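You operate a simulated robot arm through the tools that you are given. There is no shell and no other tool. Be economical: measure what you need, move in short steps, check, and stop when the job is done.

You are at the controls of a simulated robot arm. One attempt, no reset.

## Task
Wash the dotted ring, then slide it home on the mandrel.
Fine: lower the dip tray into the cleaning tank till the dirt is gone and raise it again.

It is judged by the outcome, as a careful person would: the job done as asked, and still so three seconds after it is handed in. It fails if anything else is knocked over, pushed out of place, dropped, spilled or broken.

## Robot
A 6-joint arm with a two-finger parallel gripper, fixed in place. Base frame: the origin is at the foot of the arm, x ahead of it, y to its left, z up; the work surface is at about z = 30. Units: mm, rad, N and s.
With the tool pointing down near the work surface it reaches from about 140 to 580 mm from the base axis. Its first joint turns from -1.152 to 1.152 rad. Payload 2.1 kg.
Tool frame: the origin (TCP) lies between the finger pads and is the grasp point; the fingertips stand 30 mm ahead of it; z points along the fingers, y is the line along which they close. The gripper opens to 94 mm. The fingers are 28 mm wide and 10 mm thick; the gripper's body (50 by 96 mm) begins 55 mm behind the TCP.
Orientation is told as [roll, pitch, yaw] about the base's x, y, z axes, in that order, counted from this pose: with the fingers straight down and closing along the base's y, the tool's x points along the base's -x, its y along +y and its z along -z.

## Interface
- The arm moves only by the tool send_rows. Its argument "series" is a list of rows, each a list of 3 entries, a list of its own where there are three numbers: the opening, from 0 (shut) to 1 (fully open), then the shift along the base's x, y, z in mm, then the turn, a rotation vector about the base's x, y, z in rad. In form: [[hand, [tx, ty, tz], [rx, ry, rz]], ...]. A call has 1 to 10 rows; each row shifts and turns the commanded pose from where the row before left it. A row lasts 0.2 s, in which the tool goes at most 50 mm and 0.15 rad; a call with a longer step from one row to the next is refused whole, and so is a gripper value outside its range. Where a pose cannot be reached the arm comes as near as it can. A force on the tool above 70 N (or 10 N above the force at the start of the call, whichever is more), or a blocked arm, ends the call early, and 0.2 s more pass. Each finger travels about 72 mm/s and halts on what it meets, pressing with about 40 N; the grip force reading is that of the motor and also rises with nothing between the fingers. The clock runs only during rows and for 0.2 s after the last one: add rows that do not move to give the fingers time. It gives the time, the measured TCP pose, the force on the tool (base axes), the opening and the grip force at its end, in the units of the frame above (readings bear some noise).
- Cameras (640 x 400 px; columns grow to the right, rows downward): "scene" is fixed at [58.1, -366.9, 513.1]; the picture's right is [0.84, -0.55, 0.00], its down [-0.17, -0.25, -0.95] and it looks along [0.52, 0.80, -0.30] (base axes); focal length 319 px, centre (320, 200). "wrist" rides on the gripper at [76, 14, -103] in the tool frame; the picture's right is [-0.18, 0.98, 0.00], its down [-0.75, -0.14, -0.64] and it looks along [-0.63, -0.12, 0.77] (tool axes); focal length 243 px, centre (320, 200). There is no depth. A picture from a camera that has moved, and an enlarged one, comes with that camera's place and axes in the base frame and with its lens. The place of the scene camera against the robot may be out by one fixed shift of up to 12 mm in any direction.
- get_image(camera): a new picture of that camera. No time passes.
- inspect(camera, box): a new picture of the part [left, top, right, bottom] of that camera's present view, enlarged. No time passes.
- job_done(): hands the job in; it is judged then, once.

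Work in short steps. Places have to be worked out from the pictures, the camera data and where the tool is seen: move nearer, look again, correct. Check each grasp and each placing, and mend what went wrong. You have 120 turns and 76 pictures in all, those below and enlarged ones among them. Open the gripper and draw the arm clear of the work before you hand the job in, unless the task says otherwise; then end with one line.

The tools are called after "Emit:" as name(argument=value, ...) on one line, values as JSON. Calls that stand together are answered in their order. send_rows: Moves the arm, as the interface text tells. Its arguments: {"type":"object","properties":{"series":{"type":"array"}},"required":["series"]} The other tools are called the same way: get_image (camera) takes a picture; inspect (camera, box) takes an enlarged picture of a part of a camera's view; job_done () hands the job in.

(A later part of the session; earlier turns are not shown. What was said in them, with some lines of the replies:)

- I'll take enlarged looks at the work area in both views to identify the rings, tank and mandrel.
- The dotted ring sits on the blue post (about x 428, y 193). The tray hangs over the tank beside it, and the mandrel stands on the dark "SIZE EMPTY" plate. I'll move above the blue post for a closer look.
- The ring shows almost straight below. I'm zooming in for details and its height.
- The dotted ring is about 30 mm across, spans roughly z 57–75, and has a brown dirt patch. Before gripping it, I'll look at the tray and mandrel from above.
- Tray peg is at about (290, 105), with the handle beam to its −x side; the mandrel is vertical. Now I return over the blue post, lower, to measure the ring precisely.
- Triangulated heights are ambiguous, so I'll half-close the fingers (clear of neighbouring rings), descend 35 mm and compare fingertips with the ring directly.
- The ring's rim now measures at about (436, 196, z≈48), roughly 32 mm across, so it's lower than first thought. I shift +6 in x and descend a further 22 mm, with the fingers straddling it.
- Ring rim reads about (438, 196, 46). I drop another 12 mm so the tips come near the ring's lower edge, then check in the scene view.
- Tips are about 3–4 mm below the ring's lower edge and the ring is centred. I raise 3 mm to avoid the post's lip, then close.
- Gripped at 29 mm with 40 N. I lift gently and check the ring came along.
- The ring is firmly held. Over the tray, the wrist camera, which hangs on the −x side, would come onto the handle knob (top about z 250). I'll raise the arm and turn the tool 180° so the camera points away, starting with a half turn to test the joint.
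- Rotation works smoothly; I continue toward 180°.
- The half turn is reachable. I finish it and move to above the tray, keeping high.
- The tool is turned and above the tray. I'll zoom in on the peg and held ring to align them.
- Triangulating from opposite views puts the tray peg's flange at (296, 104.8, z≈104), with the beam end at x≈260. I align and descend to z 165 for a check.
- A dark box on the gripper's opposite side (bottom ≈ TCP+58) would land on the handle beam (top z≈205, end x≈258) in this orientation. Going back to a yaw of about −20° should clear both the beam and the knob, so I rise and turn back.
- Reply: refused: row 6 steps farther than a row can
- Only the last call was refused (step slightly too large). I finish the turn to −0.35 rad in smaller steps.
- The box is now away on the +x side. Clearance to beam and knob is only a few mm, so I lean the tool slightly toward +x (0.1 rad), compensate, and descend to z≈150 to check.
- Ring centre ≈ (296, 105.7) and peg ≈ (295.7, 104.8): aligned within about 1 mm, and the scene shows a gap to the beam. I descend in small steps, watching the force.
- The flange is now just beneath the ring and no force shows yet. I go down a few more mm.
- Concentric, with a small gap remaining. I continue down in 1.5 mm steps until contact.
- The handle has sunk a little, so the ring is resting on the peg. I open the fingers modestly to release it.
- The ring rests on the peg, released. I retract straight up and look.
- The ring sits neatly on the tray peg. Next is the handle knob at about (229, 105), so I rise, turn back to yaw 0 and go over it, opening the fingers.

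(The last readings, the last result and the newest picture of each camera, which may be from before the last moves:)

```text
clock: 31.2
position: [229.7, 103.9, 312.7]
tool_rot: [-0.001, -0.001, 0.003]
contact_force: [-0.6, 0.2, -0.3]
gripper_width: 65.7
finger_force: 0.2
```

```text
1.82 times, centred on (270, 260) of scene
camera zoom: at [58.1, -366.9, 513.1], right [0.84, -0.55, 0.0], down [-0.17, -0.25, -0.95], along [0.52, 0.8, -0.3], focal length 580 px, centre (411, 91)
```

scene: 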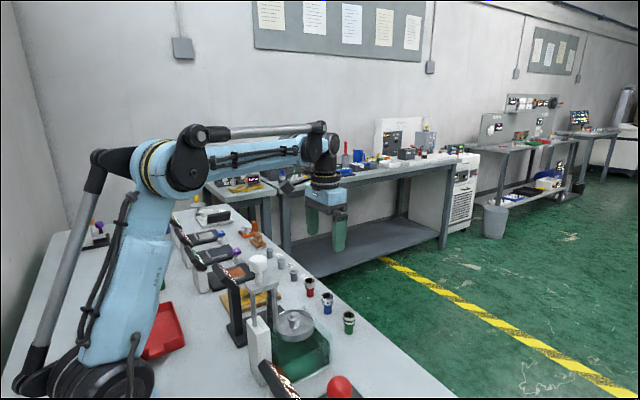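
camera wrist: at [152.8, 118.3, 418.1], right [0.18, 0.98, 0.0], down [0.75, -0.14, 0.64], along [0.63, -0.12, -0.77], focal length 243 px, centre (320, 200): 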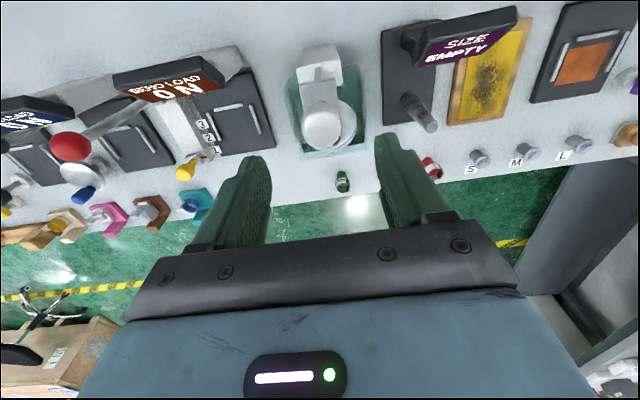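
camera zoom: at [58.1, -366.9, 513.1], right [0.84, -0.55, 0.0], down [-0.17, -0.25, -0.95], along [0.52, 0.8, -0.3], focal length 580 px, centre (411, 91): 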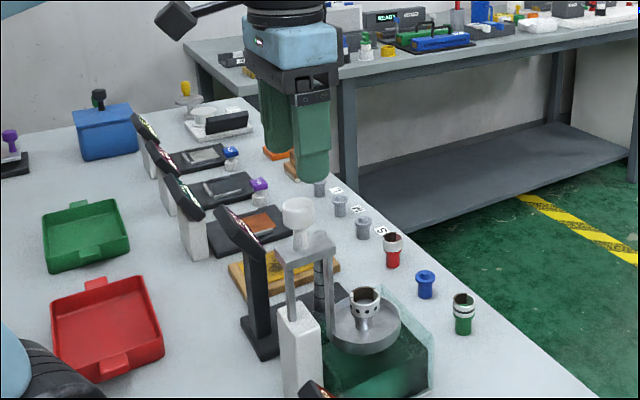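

Knob head is right below, spanning roughly z 220–243. I descend straddling it to TCP z≈247, then check before closing.

Emit:
send_rows(series=[[0.7, [0, 0.5, -20], [0, 0, 0]], [0.7, [0, 0.5, -20], [0, 0, 0]], [0.7, [0, 0, -15], [0, 0, 0]], [0.7, [0, 0, -10], [0, 0, 0]], [0.7, [0, 0, 0], [0, 0, 0]]])

Emit:
inspect(camera="scene", box=[220, 200, 340, 340])

Emit:
get_image(camera="wrist")

```text
clock: 32.4
position: [228.5, 104.8, 249.9]
tool_rot: [-0.001, -0.001, 0.002]
contact_force: [0.4, 0.5, 0.8]
gripper_width: 65.9
finger_force: 0.1
```

```text
2.86 times, centred on (280, 270) of scene
camera zoom: at [58.1, -366.9, 513.1], right [0.84, -0.55, 0.0], down [-0.17, -0.25, -0.95], along [0.52, 0.8, -0.3], focal length 912 px, centre (434, 0)
```

zoom: 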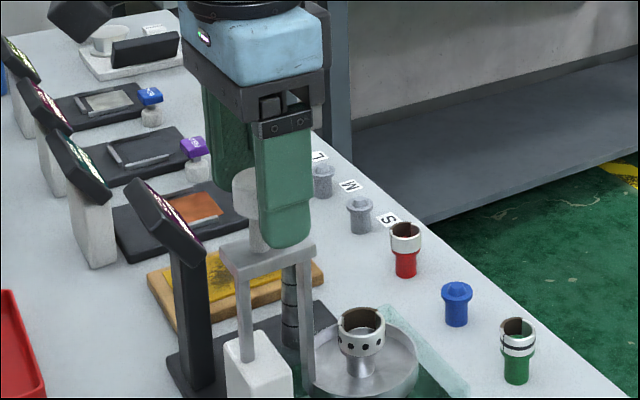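

```text
31 pictures are left
camera wrist: at [152.6, 118.7, 353.5], right [0.18, 0.98, 0.0], down [0.75, -0.14, 0.64], along [0.63, -0.12, -0.77], focal length 243 px, centre (320, 200)
```

wrist: 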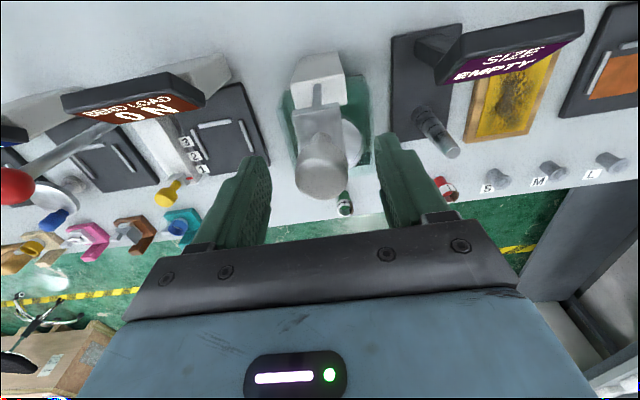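

The knob is centred between the fingers. I close on it.

Emit:
send_rows(series=[[0.5, [0, 0, 0], [0, 0, 0]], [0.35, [0, 0, 0], [0, 0, 0]], [0.25, [0, 0, 0], [0, 0, 0]], [0.25, [0, 0, 0], [0, 0, 0]], [0.25, [0, 0, 0], [0, 0, 0]]])

```text
clock: 33.6
position: [230.1, 105.5, 251.4]
tool_rot: [0.003, -0.002, 0.004]
contact_force: [0.3, 15.9, -3.3]
gripper_width: 28.8
finger_force: 45.0
```

Gripped at 28.8 mm with some side load (+y). I ease +1.5 mm in y, then lower the handle gently in steps.

Emit:
send_rows(series=[[0.25, [0, 1, 0], [0, 0, 0]], [0.25, [0, 0.5, -5], [0, 0, 0]], [0.25, [0, 0, -8], [0, 0, 0]], [0.25, [0, 0, -8], [0, 0, 0]], [0.25, [0, 0, 0], [0, 0, 0]]])

Emit:
inspect(camera="scene", box=[220, 200, 360, 360])

```text
clock: 34.8
position: [229.1, 106.2, 228.0]
tool_rot: [-0.008, 0.002, -0.001]
contact_force: [-16.1, -32.3, -0.9]
gripper_width: 28.7
finger_force: 44.4
```

```text
2.50 times, centred on (290, 280) of scene
camera zoom: at [58.1, -367.0, 513.0], right [0.84, -0.55, 0.0], down [-0.17, -0.25, -0.95], along [0.52, 0.8, -0.3], focal length 798 px, centre (395, 0)
```

zoom: 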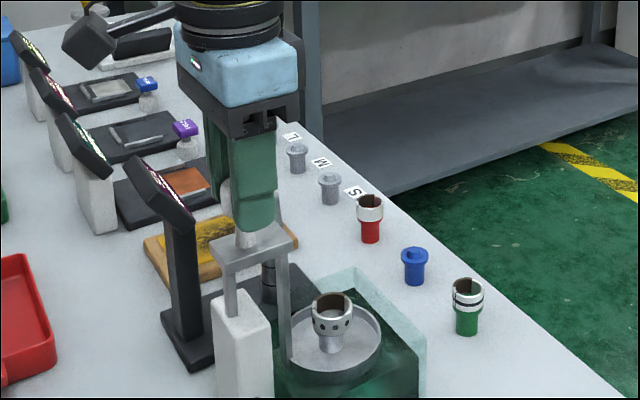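

The tray goes down with the handle. Side force says I overcorrected; I back off 0.9 mm in y and 0.4 in x and continue lowering.

Emit:
send_rows(series=[[0.25, [-0.5, -0.9, -4], [0, 0, 0]], [0.25, [0, 0, -8], [0, 0, 0]], [0.25, [0, 0, -8], [0, 0, 0]], [0.25, [0, 0, 0], [0, 0, 0]]])

Emit:
inspect(camera="scene", box=[220, 200, 360, 360])

```text
clock: 35.8
position: [228.4, 104.8, 206.4]
tool_rot: [-0.005, -0.005, 0.002]
contact_force: [2.6, -22.4, -1.0]
gripper_width: 28.8
finger_force: 45.4
```

```text
2.50 times, centred on (290, 280) of scene
camera zoom: at [58.1, -367.0, 513.1], right [0.84, -0.55, 0.0], down [-0.17, -0.25, -0.95], along [0.52, 0.8, -0.3], focal length 798 px, centre (395, 0)
```

zoom: 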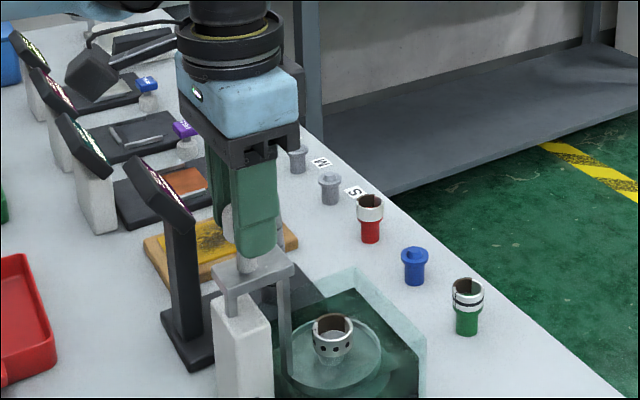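

The ring is half in the liquid. I go lower by about 14 mm, nudging y slightly, and wait.

Emit:
send_rows(series=[[0.25, [0, -0.5, -4], [0, 0, 0]], [0.25, [0, 0, -5], [0, 0, 0]], [0.25, [0, 0, -5], [0, 0, 0]], [0.25, [0, 0, 0], [0, 0, 0]], [0.25, [0, 0, 0], [0, 0, 0]]])

Emit:
inspect(camera="scene", box=[240, 260, 350, 370])

```text
clock: 37.0
position: [228.8, 104.7, 194.6]
tool_rot: [-0.002, 0.0, 0.002]
contact_force: [-9.7, -13.0, -2.7]
gripper_width: 29.0
finger_force: 44.6
```

```text
3.64 times, centred on (295, 315) of scene
camera zoom: at [58.1, -367.0, 513.1], right [0.84, -0.55, 0.0], down [-0.17, -0.25, -0.95], along [0.52, 0.8, -0.3], focal length 1160 px, centre (411, -218)
```

zoom: 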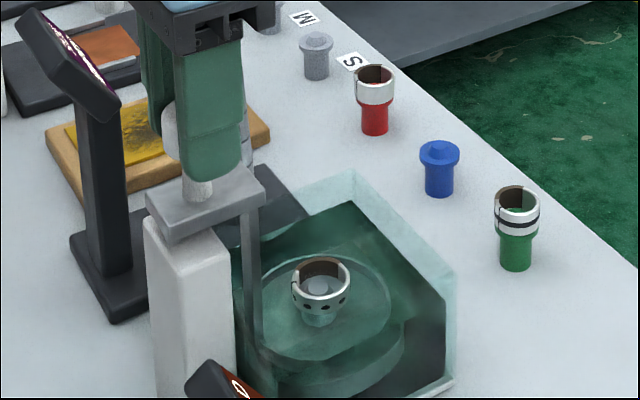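

The top of the ring is still above the liquid and the beam nearly meets the box. I push on a little and hold for a few seconds.

Emit:
send_rows(series=[[0.25, [0, -0.3, -4], [0, 0, 0]], [0.25, [0, 0, -4], [0, 0, 0]], [0.25, [0, 0, -4], [0, 0, 0]], [0.25, [0, 0, 0], [0, 0, 0]], [0.25, [0, 0, 0], [0, 0, 0]], [0.25, [0, 0, 0], [0, 0, 0]], [0.25, [0, 0, 0], [0, 0, 0]], [0.25, [0, 0, 0], [0, 0, 0]]])

Emit:
inspect(camera="scene", box=[240, 260, 350, 370])

```text
clock: 38.8
position: [230.3, 105.2, 183.1]
tool_rot: [-0.002, -0.003, 0.001]
contact_force: [3.2, -0.8, 28.6]
gripper_width: 28.6
finger_force: 45.4
```

```text
3.64 times, centred on (295, 315) of scene
camera zoom: at [58.1, -367.0, 513.1], right [0.84, -0.55, 0.0], down [-0.17, -0.25, -0.95], along [0.52, 0.8, -0.3], focal length 1160 px, centre (411, -218)
```

zoom: 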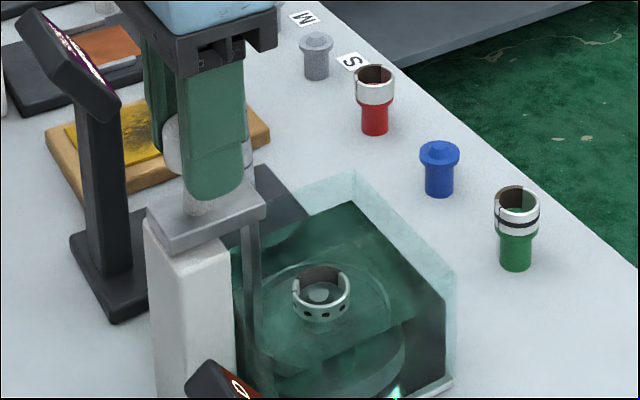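

Bottomed out; the ring is under and the brown is fading. I hold it down longer, easing pressure by 1 mm.

Emit:
send_rows(series=[[0.25, [0, 0, 0.5], [0, 0, 0]], [0.25, [0, 0, 0], [0, 0, 0]], [0.25, [0, 0, 0], [0, 0, 0]], [0.25, [0, 0, 0], [0, 0, 0]], [0.25, [0, 0, 0], [0, 0, 0]], [0.25, [0, 0, 0], [0, 0, 0]], [0.25, [0, 0, 0], [0, 0, 0]], [0.25, [0, 0, 0], [0, 0, 0]], [0.25, [0, 0, 0], [0, 0, 0]], [0.25, [0, 0, 0], [0, 0, 0]]])

Emit:
inspect(camera="scene", box=[240, 280, 360, 400])

```text
clock: 41.0
position: [230.0, 105.3, 183.1]
tool_rot: [0.002, -0.006, 0.002]
contact_force: [11.5, 10.8, -2.5]
gripper_width: 28.9
finger_force: 45.4
```

```text
3.33 times, centred on (300, 340) of scene
camera zoom: at [58.2, -366.9, 513.1], right [0.84, -0.55, 0.0], down [-0.17, -0.25, -0.95], along [0.52, 0.8, -0.3], focal length 1064 px, centre (387, -267)
```

zoom: 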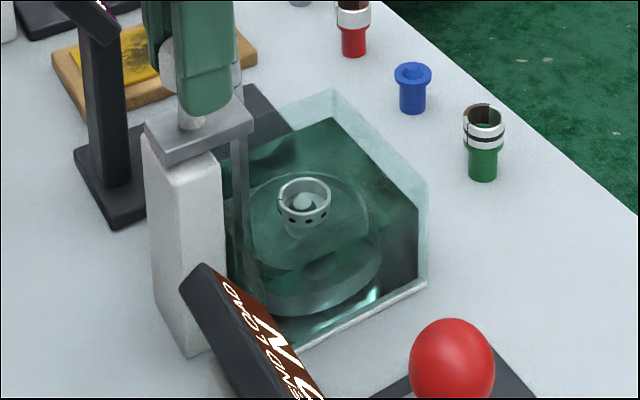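

The ring looks clean. I hold one more second, then raise the tray smoothly back up.

Emit:
send_rows(series=[[0.25, [0, 0, 0], [0, 0, 0]], [0.25, [0, 0, 0], [0, 0, 0]], [0.25, [0, 0, 0], [0, 0, 0]], [0.25, [0, 0, 0], [0, 0, 0]], [0.25, [0, 0, 0], [0, 0, 0]], [0.25, [0, 0, 6], [0, 0, 0]], [0.25, [0, 0, 8], [0, 0, 0]], [0.25, [0, 0, 8], [0, 0, 0]], [0.25, [0, 0, 8], [0, 0, 0]], [0.25, [0, 0, 0], [0, 0, 0]]])

Emit:
send_rows(series=[[0.25, [0, 0, 8], [0, 0, 0]], [0.25, [0, 0, 8], [0, 0, 0]], [0.25, [0, 0, 8], [0, 0, 0]], [0.25, [0, 0, 8], [0, 0, 0]], [0.25, [0, 0, 5], [0, 0, 0]], [0.25, [0, 0, 0], [0, 0, 0]]])

Emit:
inspect(camera="scene", box=[220, 200, 360, 360])

```text
clock: 43.2
position: [230.3, 104.9, 213.9]
tool_rot: [0.002, -0.008, 0.001]
contact_force: [22.1, 12.1, -2.2]
gripper_width: 28.7
finger_force: 45.0
```

```text
clock: 44.6
position: [229.1, 105.0, 249.3]
tool_rot: [-0.004, -0.002, 0.0]
contact_force: [5.4, -6.5, -4.2]
gripper_width: 28.9
finger_force: 44.8
```

```text
2.50 times, centred on (290, 280) of scene
camera zoom: at [58.1, -367.0, 513.1], right [0.84, -0.55, 0.0], down [-0.17, -0.25, -0.95], along [0.52, 0.8, -0.3], focal length 798 px, centre (395, 0)
```

zoom: 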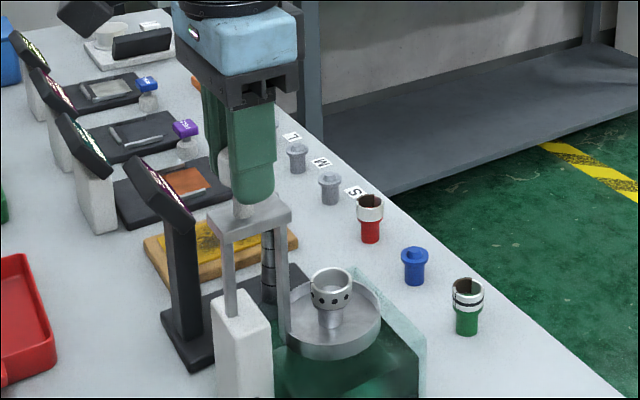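

The ring is clean. The handle is still some 8–10 mm below its original height, so I raise it a bit more while watching the force.

Emit:
send_rows(series=[[0.25, [0, 0, 4], [0, 0, 0]], [0.25, [0, 0, 3], [0, 0, 0]], [0.25, [0, 0, 0], [0, 0, 0]]])

Emit:
inspect(camera="scene", box=[220, 200, 360, 360])

```text
clock: 45.4
position: [228.8, 105.2, 255.5]
tool_rot: [-0.004, -0.002, 0.003]
contact_force: [7.6, -12.9, -27.7]
gripper_width: 28.8
finger_force: 45.2
```

```text
2.50 times, centred on (290, 280) of scene
camera zoom: at [58.2, -366.9, 513.1], right [0.84, -0.55, 0.0], down [-0.17, -0.25, -0.95], along [0.52, 0.8, -0.3], focal length 798 px, centre (395, 0)
```

zoom: 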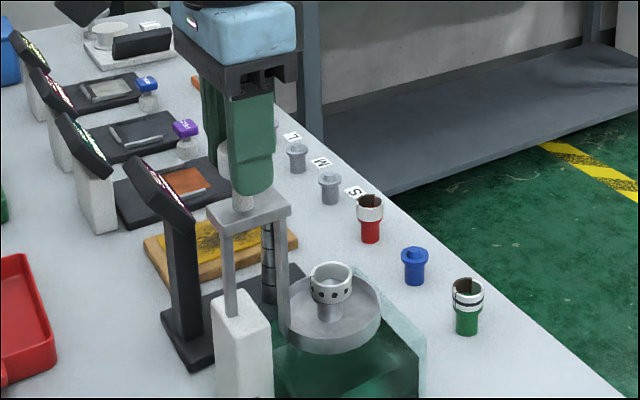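

The handle is against its top stop and the ring is clean. I relax slightly, release the knob and rise clear.

Emit:
send_rows(series=[[0.25, [0, 0, -0.7], [0, 0, 0]], [0.4, [0, 0, 0], [0, 0, 0]], [0.6, [0, 0, 0], [0, 0, 0]], [0.6, [0, 0, 0], [0, 0, 0]], [0.6, [0, 0, 20], [0, 0, 0]], [0.6, [0, 0, 25], [0, 0, 0]], [0.42, [0, 0, 25], [0, 0, 0]], [0.42, [0, 0, 0], [0, 0, 0]]])

Emit:
send_rows(series=[[0.42, [22, 0, 0], [0, 0, -0.117]], [0.42, [22, 0, 0], [0, 0, -0.117]], [0.42, [24, 0, 0], [0, 0, -0.116]], [0.42, [0, 0, -30], [0, 0.05, 0]], [0.42, [0, 0, -30], [0, 0.05, 0]], [0.42, [0, 0, -30], [0, 0, 0]], [0.42, [0, 0, -30], [0, 0, 0]], [0.42, [0, 0, -25], [0, 0, 0]], [0.42, [0, 0, 0], [0, 0, 0]]])

Emit:
inspect(camera="wrist", box=[220, 60, 420, 200])

Emit:
inspect(camera="scene", box=[250, 220, 340, 340])

```text
clock: 47.2
position: [228.3, 104.1, 325.4]
tool_rot: [0.0, -0.003, 0.003]
contact_force: [-0.4, 0.6, -0.2]
gripper_width: 39.4
finger_force: 0.1
```

```text
clock: 49.2
position: [297.9, 104.7, 179.8]
tool_rot: [-0.036, 0.089, -0.35]
contact_force: [-0.4, -0.8, -0.4]
gripper_width: 39.7
finger_force: 0.1
```

```text
2.86 times, centred on (320, 130) of wrist
camera zoom: at [241.7, 144.9, 290.3], right [0.51, 0.86, -0.05], down [0.72, -0.39, 0.57], along [0.48, -0.33, -0.82], focal length 693 px, centre (320, 400)
```

zoom: 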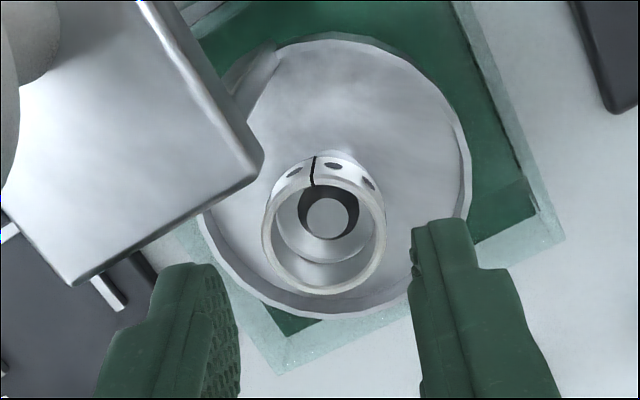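

```text
3.33 times, centred on (295, 280) of scene
camera zoom: at [58.1, -366.9, 513.1], right [0.84, -0.55, 0.0], down [-0.17, -0.25, -0.95], along [0.52, 0.8, -0.3], focal length 1064 px, centre (403, -67)
```

zoom: 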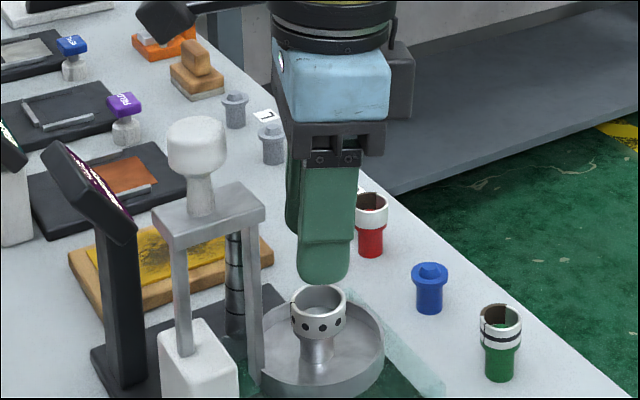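

The cleaned ring is at about (297.8, 103.5). I align the tilt with the finger axis, shift accordingly, and descend around the ring to TCP z≈143.

Emit:
send_rows(series=[[0.42, [2, -2, -5], [0.034, -0.006, 0]], [0.42, [0, 0, -10], [0, 0, 0]], [0.42, [0, 0, -10], [0, 0, 0]], [0.42, [0, 0, -8], [0, 0, 0]], [0.42, [0, 0, -3], [0, 0, 0]], [0.42, [0, 0, 0], [0, 0, 0]]])

Emit:
inspect(camera="wrist", box=[250, 80, 390, 200])

Emit:
inspect(camera="scene", box=[250, 220, 340, 340])

```text
clock: 50.6
position: [298.7, 103.4, 144.8]
tool_rot: [0.0, 0.098, -0.345]
contact_force: [-0.2, 0.0, -0.2]
gripper_width: 39.4
finger_force: 0.0
```

```text
3.33 times, centred on (320, 140) of wrist
camera zoom: at [241.6, 139.7, 256.6], right [0.51, 0.86, -0.02], down [0.72, -0.41, 0.57], along [0.48, -0.3, -0.82], focal length 809 px, centre (320, 400)
```

zoom: 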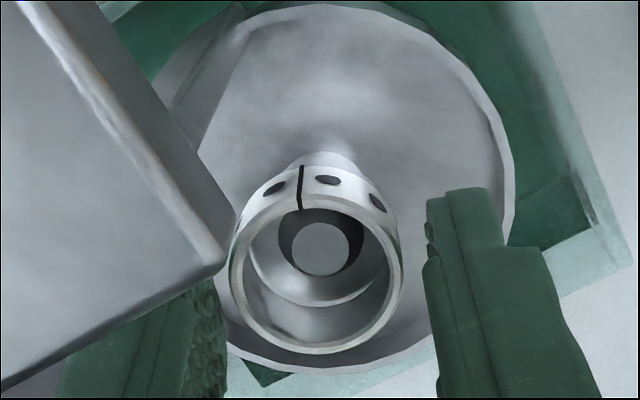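

```text
3.33 times, centred on (295, 280) of scene
camera zoom: at [58.1, -366.9, 513.1], right [0.84, -0.55, 0.0], down [-0.17, -0.25, -0.95], along [0.52, 0.8, -0.3], focal length 1064 px, centre (403, -67)
```

zoom: 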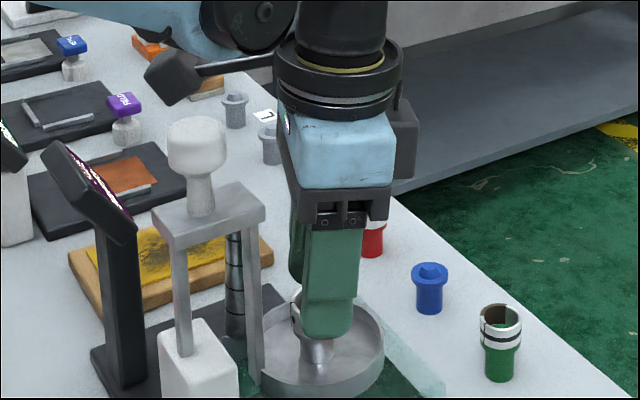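

The ring is between the fingers, slightly toward the left one. I nudge toward it, lower 3 mm and close gently.

Emit:
send_rows(series=[[0.42, [-0.4, -1.2, -1.5], [0, 0, 0]], [0.42, [0, 0, -1.5], [0, 0, 0]], [0.36, [0, 0, 0], [0, 0, 0]], [0.3, [0, 0, 0], [0, 0, 0]], [0.2, [0, 0, 0], [0, 0, 0]], [0.2, [0, 0, 0], [0, 0, 0]]])

Emit:
inspect(camera="wrist", box=[250, 80, 390, 200])

```text
clock: 52.0
position: [299.1, 103.1, 142.4]
tool_rot: [-0.001, 0.098, -0.345]
contact_force: [0.0, 1.0, 0.6]
gripper_width: 29.4
finger_force: 40.2
```

```text
3.33 times, centred on (320, 140) of wrist
camera zoom: at [241.1, 138.2, 253.1], right [0.51, 0.86, -0.02], down [0.72, -0.41, 0.57], along [0.48, -0.3, -0.82], focal length 809 px, centre (320, 400)
```

zoom: 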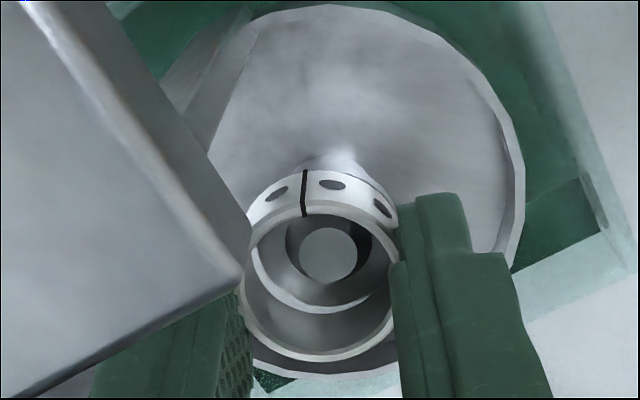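

Gripped. I lift straight up, clear of the handle.

Emit:
send_rows(series=[[0.2, [0, 0, 8], [0, 0, 0]], [0.2, [0, 0, 15], [0, 0, 0]], [0.2, [0, 0, 25], [0, 0, 0]], [0.2, [0, 0, 30], [0, 0, 0]], [0.2, [0, 0, 30], [0, 0, 0]], [0.2, [0, 0, 0], [0, 0, 0]]])

Emit:
get_image(camera="wrist")

Emit:
inspect(camera="scene", box=[220, 200, 360, 360])

```text
clock: 53.4
position: [301.1, 104.5, 248.5]
tool_rot: [-0.001, 0.098, -0.346]
contact_force: [-0.1, 0.2, -1.4]
gripper_width: 29.5
finger_force: 39.7
```

```text
18 pictures are left
camera wrist: at [242.4, 140.6, 359.9], right [0.51, 0.86, -0.02], down [0.72, -0.41, 0.57], along [0.48, -0.3, -0.82], focal length 243 px, centre (320, 200)
```

wrist: 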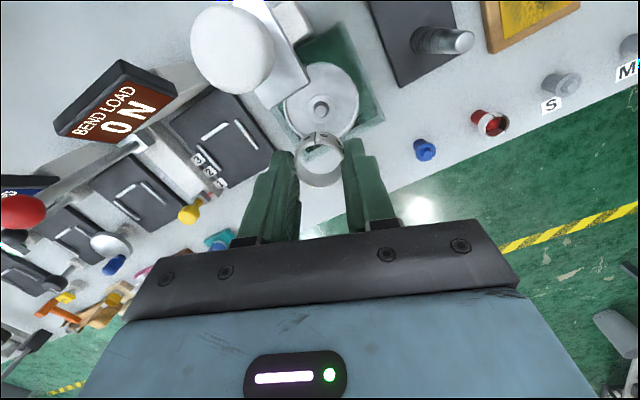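

```text
2.50 times, centred on (290, 280) of scene
camera zoom: at [58.1, -366.9, 513.1], right [0.84, -0.55, 0.0], down [-0.17, -0.25, -0.95], along [0.52, 0.8, -0.3], focal length 798 px, centre (395, 0)
```

zoom: 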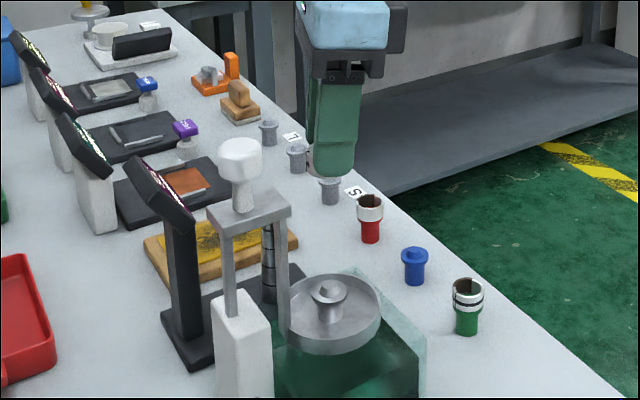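

The ring is held and the tray stays up. For the mandrel (tip about (306, 235, 122)) I'll turn the tool about 180° so the camera points to +x, away from the SIZE display, while moving over.

Emit:
send_rows(series=[[0.2, [5, 5, 5], [0, 0, 0.149]], [0.2, [0, 15, 0], [0, 0, 0.149]], [0.2, [0, 15, 0], [0, 0, 0.149]], [0.2, [0, 15, 0], [0, 0, 0.149]], [0.2, [0, 15, 0], [0, 0, 0.149]], [0.2, [0, 15, 0], [0, 0, 0.149]], [0.2, [0, 15, 0], [0, 0, 0.149]], [0.2, [0, 15, 0], [0, 0, 0.149]], [0.2, [0, 10, 0], [0, 0, 0.149]], [0.2, [0, 10, 0], [0, 0, 0.149]]])

Emit:
send_rows(series=[[0.2, [0, 0, 0], [0, 0, 0.149]], [0.2, [0, 0, 0], [0, 0, 0.149]], [0.2, [0, 0, 0], [0, 0, 0.149]], [0.2, [0, 0, 0], [0, 0, 0.149]], [0.2, [0, 0, 0], [0, 0, 0.149]], [0.2, [0, 0, 0], [0, 0, 0.149]], [0.2, [0, 0, 0], [0, 0, 0.149]], [0.2, [0, 0, 0], [0, 0, 0.149]], [0.2, [0, 0, 0], [0, 0, 0.149]], [0.2, [0, 0, 0], [0, 0, 0.149]]])

Emit:
send_rows(series=[[0.2, [0, 0, -10], [0, 0, 0.149]], [0.2, [0, 0, -15], [0, 0, 0.149]], [0.2, [0, 0, -15], [0, 0, 0.149]], [0.2, [0, 0, -10], [0, 0, 0]], [0.2, [0, 0, 0], [0, 0, 0]]])

Emit:
get_image(camera="wrist")

```text
clock: 55.6
position: [305.1, 233.2, 254.7]
tool_rot: [-0.001, 0.099, 1.149]
contact_force: [0.0, -0.1, -0.5]
gripper_width: 29.3
finger_force: 39.7
```

```text
clock: 57.8
position: [305.1, 232.4, 254.0]
tool_rot: [-0.003, 0.098, 2.638]
contact_force: [-0.4, -0.7, -0.7]
gripper_width: 29.7
finger_force: 40.3
```

```text
clock: 59.0
position: [303.4, 232.4, 204.8]
tool_rot: [-0.001, 0.099, 3.082]
contact_force: [0.1, -0.3, -0.6]
gripper_width: 29.3
finger_force: 40.1
```

```text
16 pictures are left
camera wrist: at [369.0, 214.3, 316.0], right [-0.24, -0.97, -0.02], down [-0.8, 0.19, 0.57], along [-0.55, 0.15, -0.82], focal length 243 px, centre (320, 200)
```

wrist: 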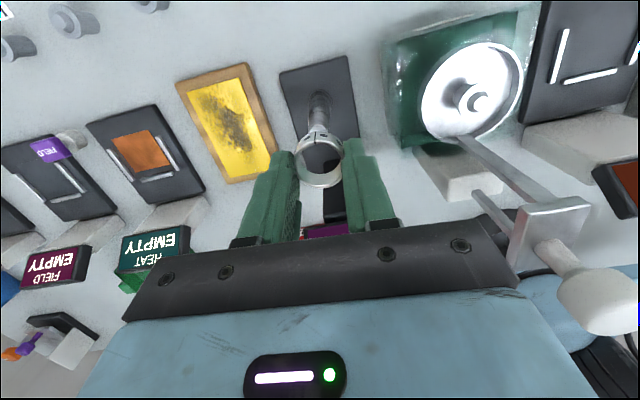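

Well positioned. I zoom in on ring and mandrel for alignment.

Emit:
inspect(camera="wrist", box=[260, 60, 380, 200])

```text
2.86 times, centred on (320, 130) of wrist
camera zoom: at [369.0, 214.3, 316.0], right [-0.24, -0.97, -0.02], down [-0.8, 0.19, 0.57], along [-0.55, 0.15, -0.82], focal length 693 px, centre (320, 400)
```

zoom: 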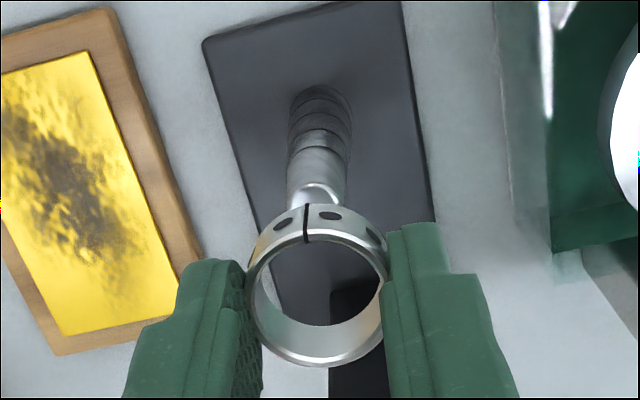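

The mandrel axis is at (307.2, 233.8) and the ring centre at (307.3, 232.4). I shift +1.4 in y and descend until just above the tip.

Emit:
send_rows(series=[[0.2, [0, 1.4, -10], [0, 0, 0]], [0.2, [0, 0, -15], [0, 0, 0]], [0.2, [0, 0, -13], [0, 0, 0]], [0.2, [0, 0, 0], [0, 0, 0]]])

Emit:
inspect(camera="wrist", box=[260, 80, 380, 200])

Emit:
inspect(camera="scene", box=[230, 200, 330, 320])

```text
clock: 60.0
position: [301.9, 233.5, 168.6]
tool_rot: [0.0, 0.098, 3.082]
contact_force: [0.1, 0.6, -0.9]
gripper_width: 29.4
finger_force: 39.9
```

```text
3.33 times, centred on (320, 140) of wrist
camera zoom: at [368.0, 216.0, 279.3], right [-0.24, -0.97, -0.02], down [-0.8, 0.19, 0.57], along [-0.55, 0.15, -0.82], focal length 809 px, centre (320, 400)
```

zoom: 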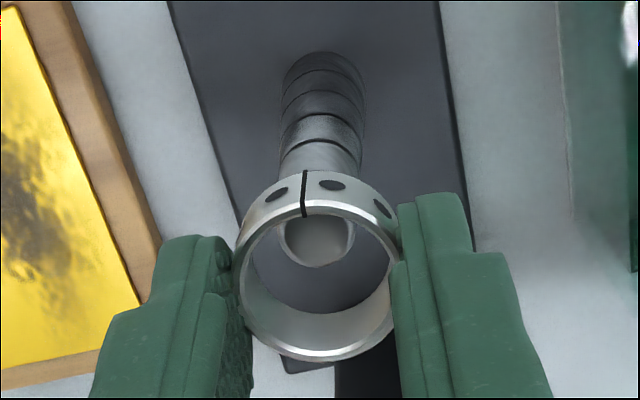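

```text
3.33 times, centred on (280, 260) of scene
camera zoom: at [58.1, -366.9, 513.1], right [0.84, -0.55, 0.0], down [-0.17, -0.25, -0.95], along [0.52, 0.8, -0.3], focal length 1064 px, centre (453, 0)
```

zoom: 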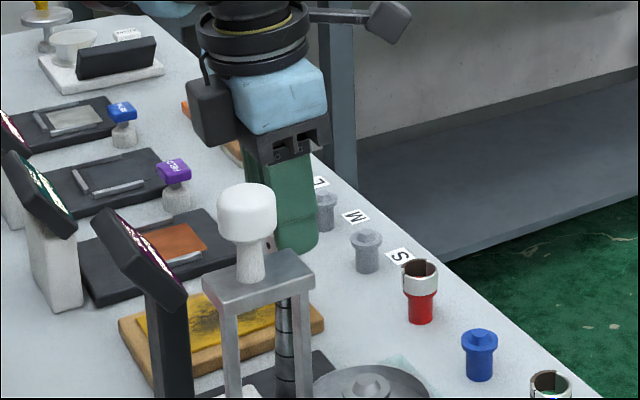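

The tip shows inside the ring's bore. I shift +1.5 mm in x and thread it down over the tip, watching forces.

Emit:
send_rows(series=[[0.2, [1.5, 0, -8], [0, 0, 0]], [0.2, [0, 0, -8], [0, 0, 0]], [0.2, [0, 0, -8], [0, 0, 0]], [0.2, [0, 0, 0], [0, 0, 0]]])

Emit:
inspect(camera="wrist", box=[260, 80, 380, 200])

```text
clock: 61.0
position: [305.2, 233.6, 143.4]
tool_rot: [0.0, 0.097, 3.081]
contact_force: [0.8, -1.0, -0.5]
gripper_width: 29.4
finger_force: 40.3
```

```text
3.33 times, centred on (320, 140) of wrist
camera zoom: at [369.5, 216.7, 254.6], right [-0.24, -0.97, -0.02], down [-0.8, 0.19, 0.57], along [-0.55, 0.15, -0.82], focal length 809 px, centre (320, 400)
```

zoom: 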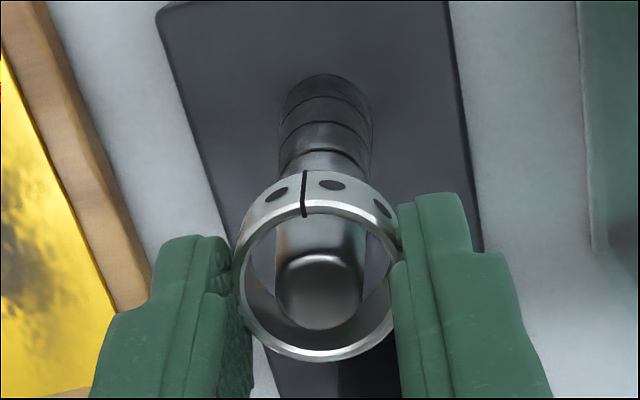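

The ring now surrounds the tip, nearly concentric. I continue down in small steps until resistance appears.

Emit:
send_rows(series=[[0.2, [-0.8, 0, -6], [0, 0, 0]], [0.2, [0, 0, -6], [0, 0, 0]], [0.2, [0, 0, -6], [0, 0, 0]], [0.2, [0, 0, 0], [0, 0, 0]]])

Emit:
inspect(camera="wrist", box=[260, 80, 380, 220])

```text
clock: 62.0
position: [304.1, 235.1, 125.7]
tool_rot: [-0.001, 0.096, 3.082]
contact_force: [-0.7, 0.4, -0.3]
gripper_width: 29.2
finger_force: 40.1
```

```text
2.86 times, centred on (320, 150) of wrist
camera zoom: at [369.2, 216.9, 236.8], right [-0.24, -0.97, -0.02], down [-0.8, 0.19, 0.57], along [-0.55, 0.15, -0.82], focal length 693 px, centre (320, 343)
```

zoom: 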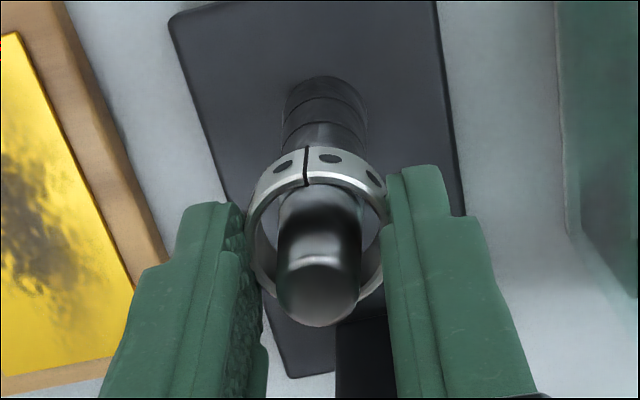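

Still centred laterally with no force. I keep lowering.

Emit:
send_rows(series=[[0.2, [0, -0.3, -5], [0, 0, 0]], [0.2, [0, 0, -5], [0, 0, 0]], [0.2, [0, 0, -4], [0, 0, 0]], [0.2, [0, 0, -4], [0, 0, 0]], [0.2, [0, 0, 0], [0, 0, 0]]])

Emit:
inspect(camera="scene", box=[230, 220, 330, 340])

```text
clock: 63.2
position: [304.2, 234.0, 106.9]
tool_rot: [-0.001, 0.096, 3.084]
contact_force: [-8.7, 2.4, 1.8]
gripper_width: 29.3
finger_force: 39.6
```

```text
3.33 times, centred on (280, 280) of scene
camera zoom: at [58.1, -366.9, 513.1], right [0.84, -0.55, 0.0], down [-0.17, -0.25, -0.95], along [0.52, 0.8, -0.3], focal length 1064 px, centre (453, -67)
```

zoom: 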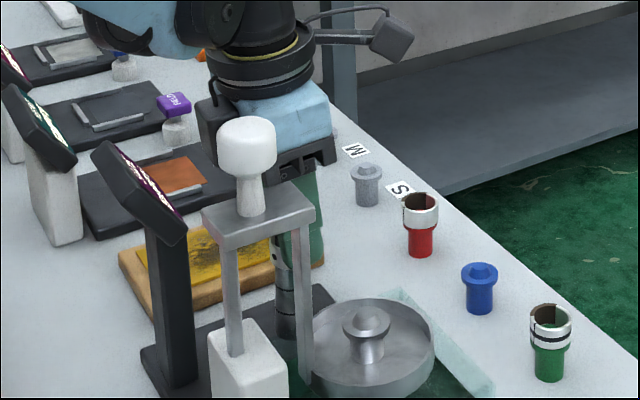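

A side force of −8.7 N in x means the ring should go slightly toward −x. I correct by 0.8 mm and continue down.

Emit:
send_rows(series=[[0.2, [-0.8, 0, 0], [0, 0, 0]], [0.2, [0, 0, -3], [0, 0, 0]], [0.2, [0, 0, -3], [0, 0, 0]], [0.2, [0, 0, 0], [0, 0, 0]]])

```text
clock: 64.2
position: [302.7, 233.7, 100.8]
tool_rot: [-0.003, 0.098, 3.082]
contact_force: [-1.6, 6.0, 1.4]
gripper_width: 29.4
finger_force: 40.5
```

Emit:
send_rows(series=[[0.2, [-0.2, 0.4, -2], [0, 0, 0]], [0.2, [0, 0, -3], [0, 0, 0]], [0.2, [0, 0, -3], [0, 0, 0]], [0.2, [0, 0, 0], [0, 0, 0]]])

Emit:
inspect(camera="wrist", box=[260, 80, 380, 240])

```text
clock: 65.2
position: [303.2, 233.3, 92.4]
tool_rot: [-0.005, 0.095, 3.085]
contact_force: [-5.1, 15.5, 2.1]
gripper_width: 29.3
finger_force: 39.3
```

```text
2.50 times, centred on (320, 160) of wrist
camera zoom: at [368.0, 215.7, 202.8], right [-0.24, -0.97, -0.02], down [-0.8, 0.19, 0.57], along [-0.55, 0.15, -0.82], focal length 606 px, centre (320, 300)
```

zoom: 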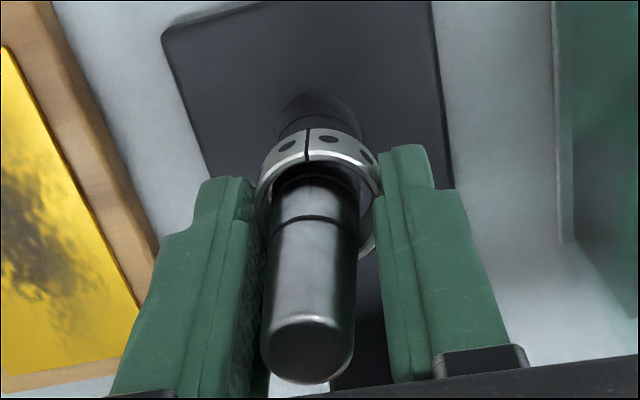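

The ring is past the upper marks. Side force asks for +y, so I correct by 0.8 mm and continue down.

Emit:
send_rows(series=[[0.2, [-0.2, 0.8, 0], [0, 0, 0]], [0.2, [0, 0, -3], [0, 0, 0]], [0.2, [0, 0, -3], [0, 0, 0]], [0.2, [0, 0, 0], [0, 0, 0]]])

```text
clock: 66.2
position: [302.7, 234.3, 87.3]
tool_rot: [-0.001, 0.096, 3.084]
contact_force: [-5.5, 9.8, 2.6]
gripper_width: 29.6
finger_force: 39.6
```

Emit:
send_rows(series=[[0.2, [-0.4, 0.5, 0], [0, 0, 0]], [0.2, [0, 0, -3], [0, 0, 0]], [0.2, [0, 0, -2], [0, 0, 0]], [0.2, [0, 0, 0], [0, 0, 0]]])

Emit:
inspect(camera="wrist", box=[260, 80, 380, 240])

```text
clock: 67.2
position: [303.0, 233.6, 83.0]
tool_rot: [0.001, 0.098, 3.082]
contact_force: [-3.8, 8.1, 0.2]
gripper_width: 29.3
finger_force: 39.5
```

```text
2.50 times, centred on (320, 160) of wrist
camera zoom: at [367.9, 216.6, 193.3], right [-0.24, -0.97, -0.02], down [-0.8, 0.19, 0.57], along [-0.55, 0.15, -0.82], focal length 606 px, centre (320, 300)
```

zoom: 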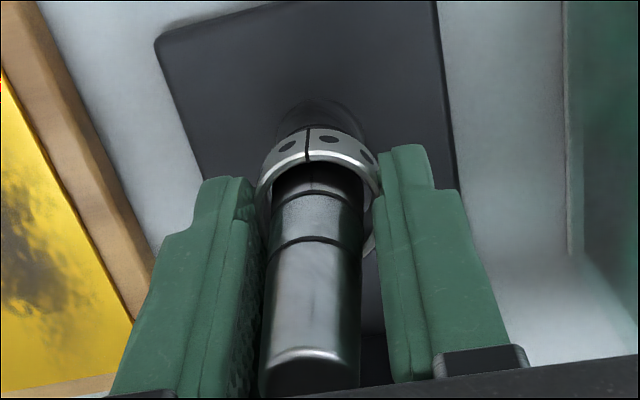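

Two marks are above the ring and there's little axial resistance. I continue down gently.

Emit:
send_rows(series=[[0.2, [-0.2, 0.5, -2], [0, 0, 0]], [0.2, [0, 0, -2], [0, 0, 0]], [0.2, [0, 0, -2], [0, 0, 0]], [0.2, [0, 0, 0], [0, 0, 0]]])

```text
clock: 68.2
position: [302.3, 234.6, 76.2]
tool_rot: [0.0, 0.097, 3.082]
contact_force: [0.0, -1.6, -1.4]
gripper_width: 29.7
finger_force: 40.3
```

No resistance yet. I lower 4 mm more in small steps and then look.

Emit:
send_rows(series=[[0.2, [0, 0, -2], [0, 0, 0]], [0.2, [0, 0, -2], [0, 0, 0]], [0.2, [0, 0, 0], [0, 0, 0]]])

Emit:
get_image(camera="wrist")

```text
clock: 69.0
position: [302.5, 234.8, 74.2]
tool_rot: [0.001, 0.099, 3.081]
contact_force: [4.8, -4.6, 0.5]
gripper_width: 29.5
finger_force: 40.6
```

```text
7 pictures are left
camera wrist: at [367.2, 217.5, 183.9], right [-0.24, -0.97, -0.02], down [-0.8, 0.19, 0.56], along [-0.54, 0.15, -0.83], focal length 243 px, centre (320, 200)
```

wrist: 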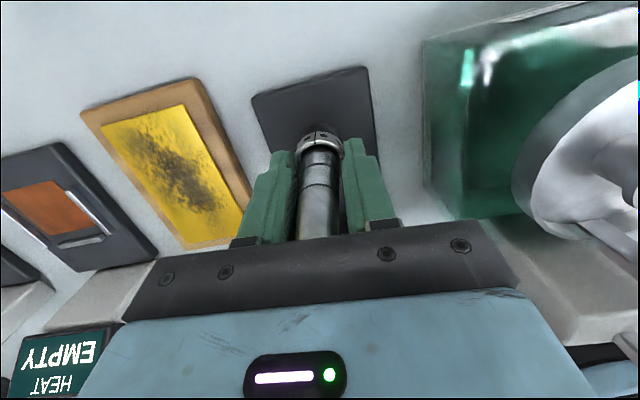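

Still free. I go on in 1.5 mm steps until axial resistance.

Emit:
send_rows(series=[[0.2, [-0.1, 0, -1.5], [0, 0, 0]], [0.2, [0, 0, -1.5], [0, 0, 0]], [0.2, [0, 0, 0], [0, 0, 0]]])

```text
clock: 69.8
position: [301.8, 235.0, 70.1]
tool_rot: [0.001, 0.096, 3.082]
contact_force: [4.6, -6.9, 21.2]
gripper_width: 29.2
finger_force: 39.8
```

Axial resistance: 21 N. To tell ring seating from palm contact, I open the fingers slightly and read the force.

Emit:
send_rows(series=[[0.38, [0, 0, 0], [0, 0, 0]], [0.42, [0, 0, 0], [0, 0, 0]], [0.42, [0, 0, 0], [0, 0, 0]]])

Emit:
inspect(camera="wrist", box=[260, 80, 380, 240])

```text
clock: 70.6
position: [301.7, 235.6, 68.7]
tool_rot: [-0.001, 0.098, 3.083]
contact_force: [0.5, 0.4, 1.2]
gripper_width: 39.9
finger_force: 0.0
```

```text
2.50 times, centred on (320, 160) of wrist
camera zoom: at [367.1, 217.6, 180.2], right [-0.24, -0.97, -0.02], down [-0.8, 0.19, 0.57], along [-0.55, 0.15, -0.82], focal length 606 px, centre (320, 300)
```

zoom: 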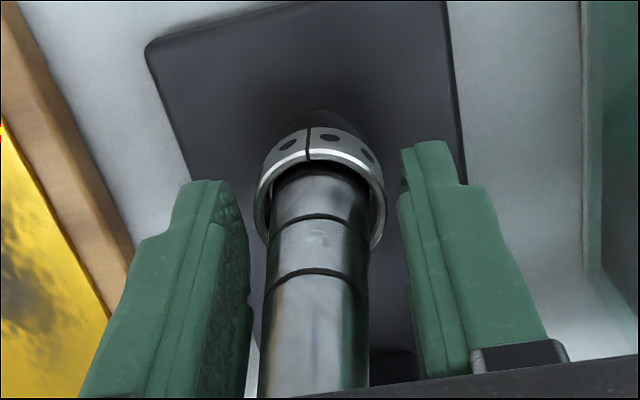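

The force vanished on release, so it was the ring seating. I raise straight up off the mandrel and check the display.

Emit:
send_rows(series=[[0.42, [0, 0, 10], [0, 0, 0]], [0.42, [1, 0, 20], [0, 0, 0]], [0.42, [1, 0, 30], [0, 0, 0]], [0.42, [0, 0, 35], [0, 0, 0]], [0.42, [0, 0, 40], [0, 0, 0]], [0.42, [0, 0, 40], [0, 0, 0]], [0.42, [30, 0, 20], [0, 0, 0]], [0.42, [0, 0, 0], [0, 0, 0]]])

Emit:
get_image(camera="wrist")

Emit:
inspect(camera="scene", box=[230, 250, 320, 350])

```text
clock: 72.4
position: [332.2, 235.2, 263.2]
tool_rot: [-0.001, 0.098, 3.081]
contact_force: [0.6, 0.1, -0.5]
gripper_width: 39.6
finger_force: 0.0
```

```text
5 pictures are left
camera wrist: at [396.9, 216.7, 374.9], right [-0.24, -0.97, -0.02], down [-0.8, 0.19, 0.57], along [-0.55, 0.15, -0.82], focal length 243 px, centre (320, 200)
```

wrist: 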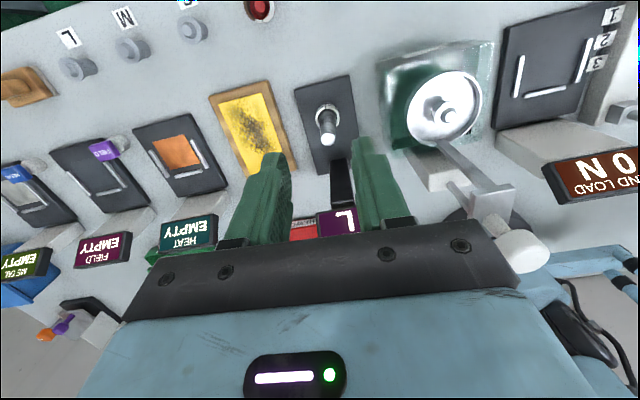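

```text
4.00 times, centred on (275, 300) of scene
camera zoom: at [58.1, -366.9, 513.1], right [0.84, -0.55, 0.0], down [-0.17, -0.25, -0.95], along [0.52, 0.8, -0.3], focal length 1276 px, centre (500, -200)
```

zoom: 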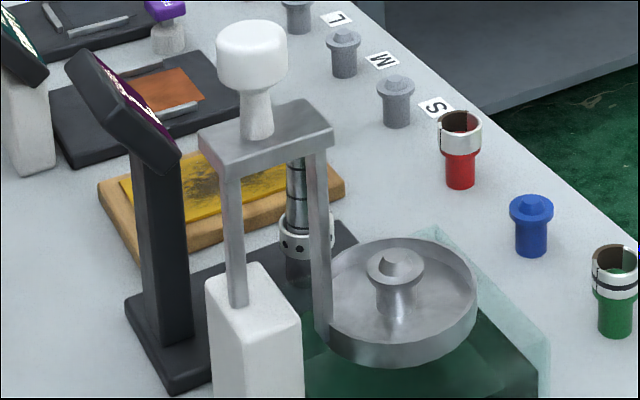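

The SIZE display now reads "L" and the ring sits on the mandrel. I take one closer look to confirm it is level.

Emit:
inspect(camera="wrist", box=[270, 80, 370, 240])

Emit:
inspect(camera="scene", box=[255, 285, 295, 325])

```text
2.50 times, centred on (320, 160) of wrist
camera zoom: at [396.9, 216.7, 374.9], right [-0.24, -0.97, -0.02], down [-0.8, 0.19, 0.57], along [-0.55, 0.15, -0.82], focal length 606 px, centre (320, 300)
```

zoom: 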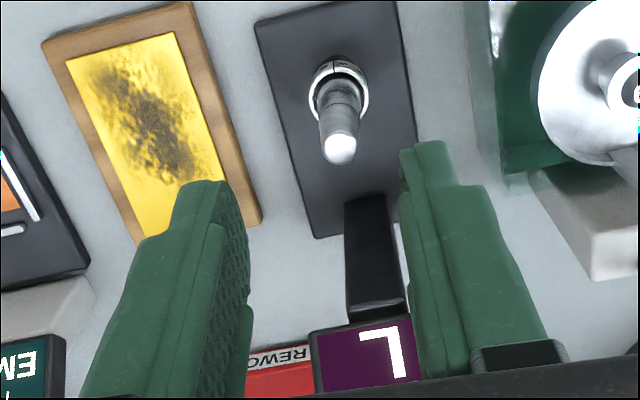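

```text
10.00 times, centred on (275, 305) of scene
camera zoom: at [58.1, -366.9, 513.1], right [0.84, -0.55, 0.0], down [-0.17, -0.25, -0.95], along [0.52, 0.8, -0.3], focal length 3191 px, centre (770, -850)
```

zoom: 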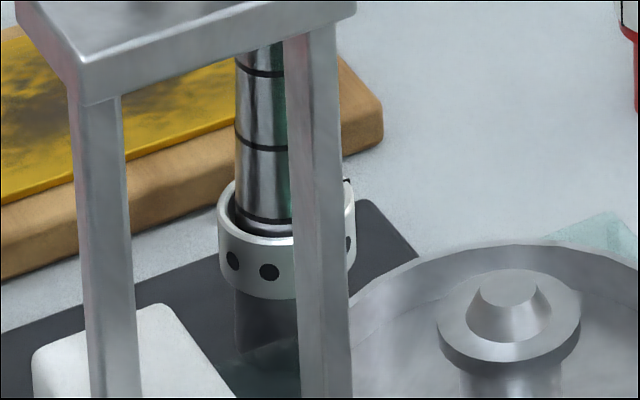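

The ring is clean, level and seated, and the display reads "L". I open the gripper and draw the arm further clear.

Emit:
send_rows(series=[[0.7, [0, 0, 30], [0, 0, 0]], [1, [0, 0, 30], [0, 0, 0]], [1, [0, 0, 20], [0, 0, 0]], [1, [0, 0, 0], [0, 0, 0]]])

Emit:
job_done()

```text
clock: 73.4
position: [331.8, 235.6, 343.2]
tool_rot: [0.0, 0.097, 3.082]
contact_force: [0.2, -0.2, 0.1]
gripper_width: 93.9
finger_force: 0.0
```

```text
The job is handed in.
```

The dotted ring is washed clean and seated level on the mandrel, where the SIZE display reads "L"; the dip tray is raised again and the arm is clear.
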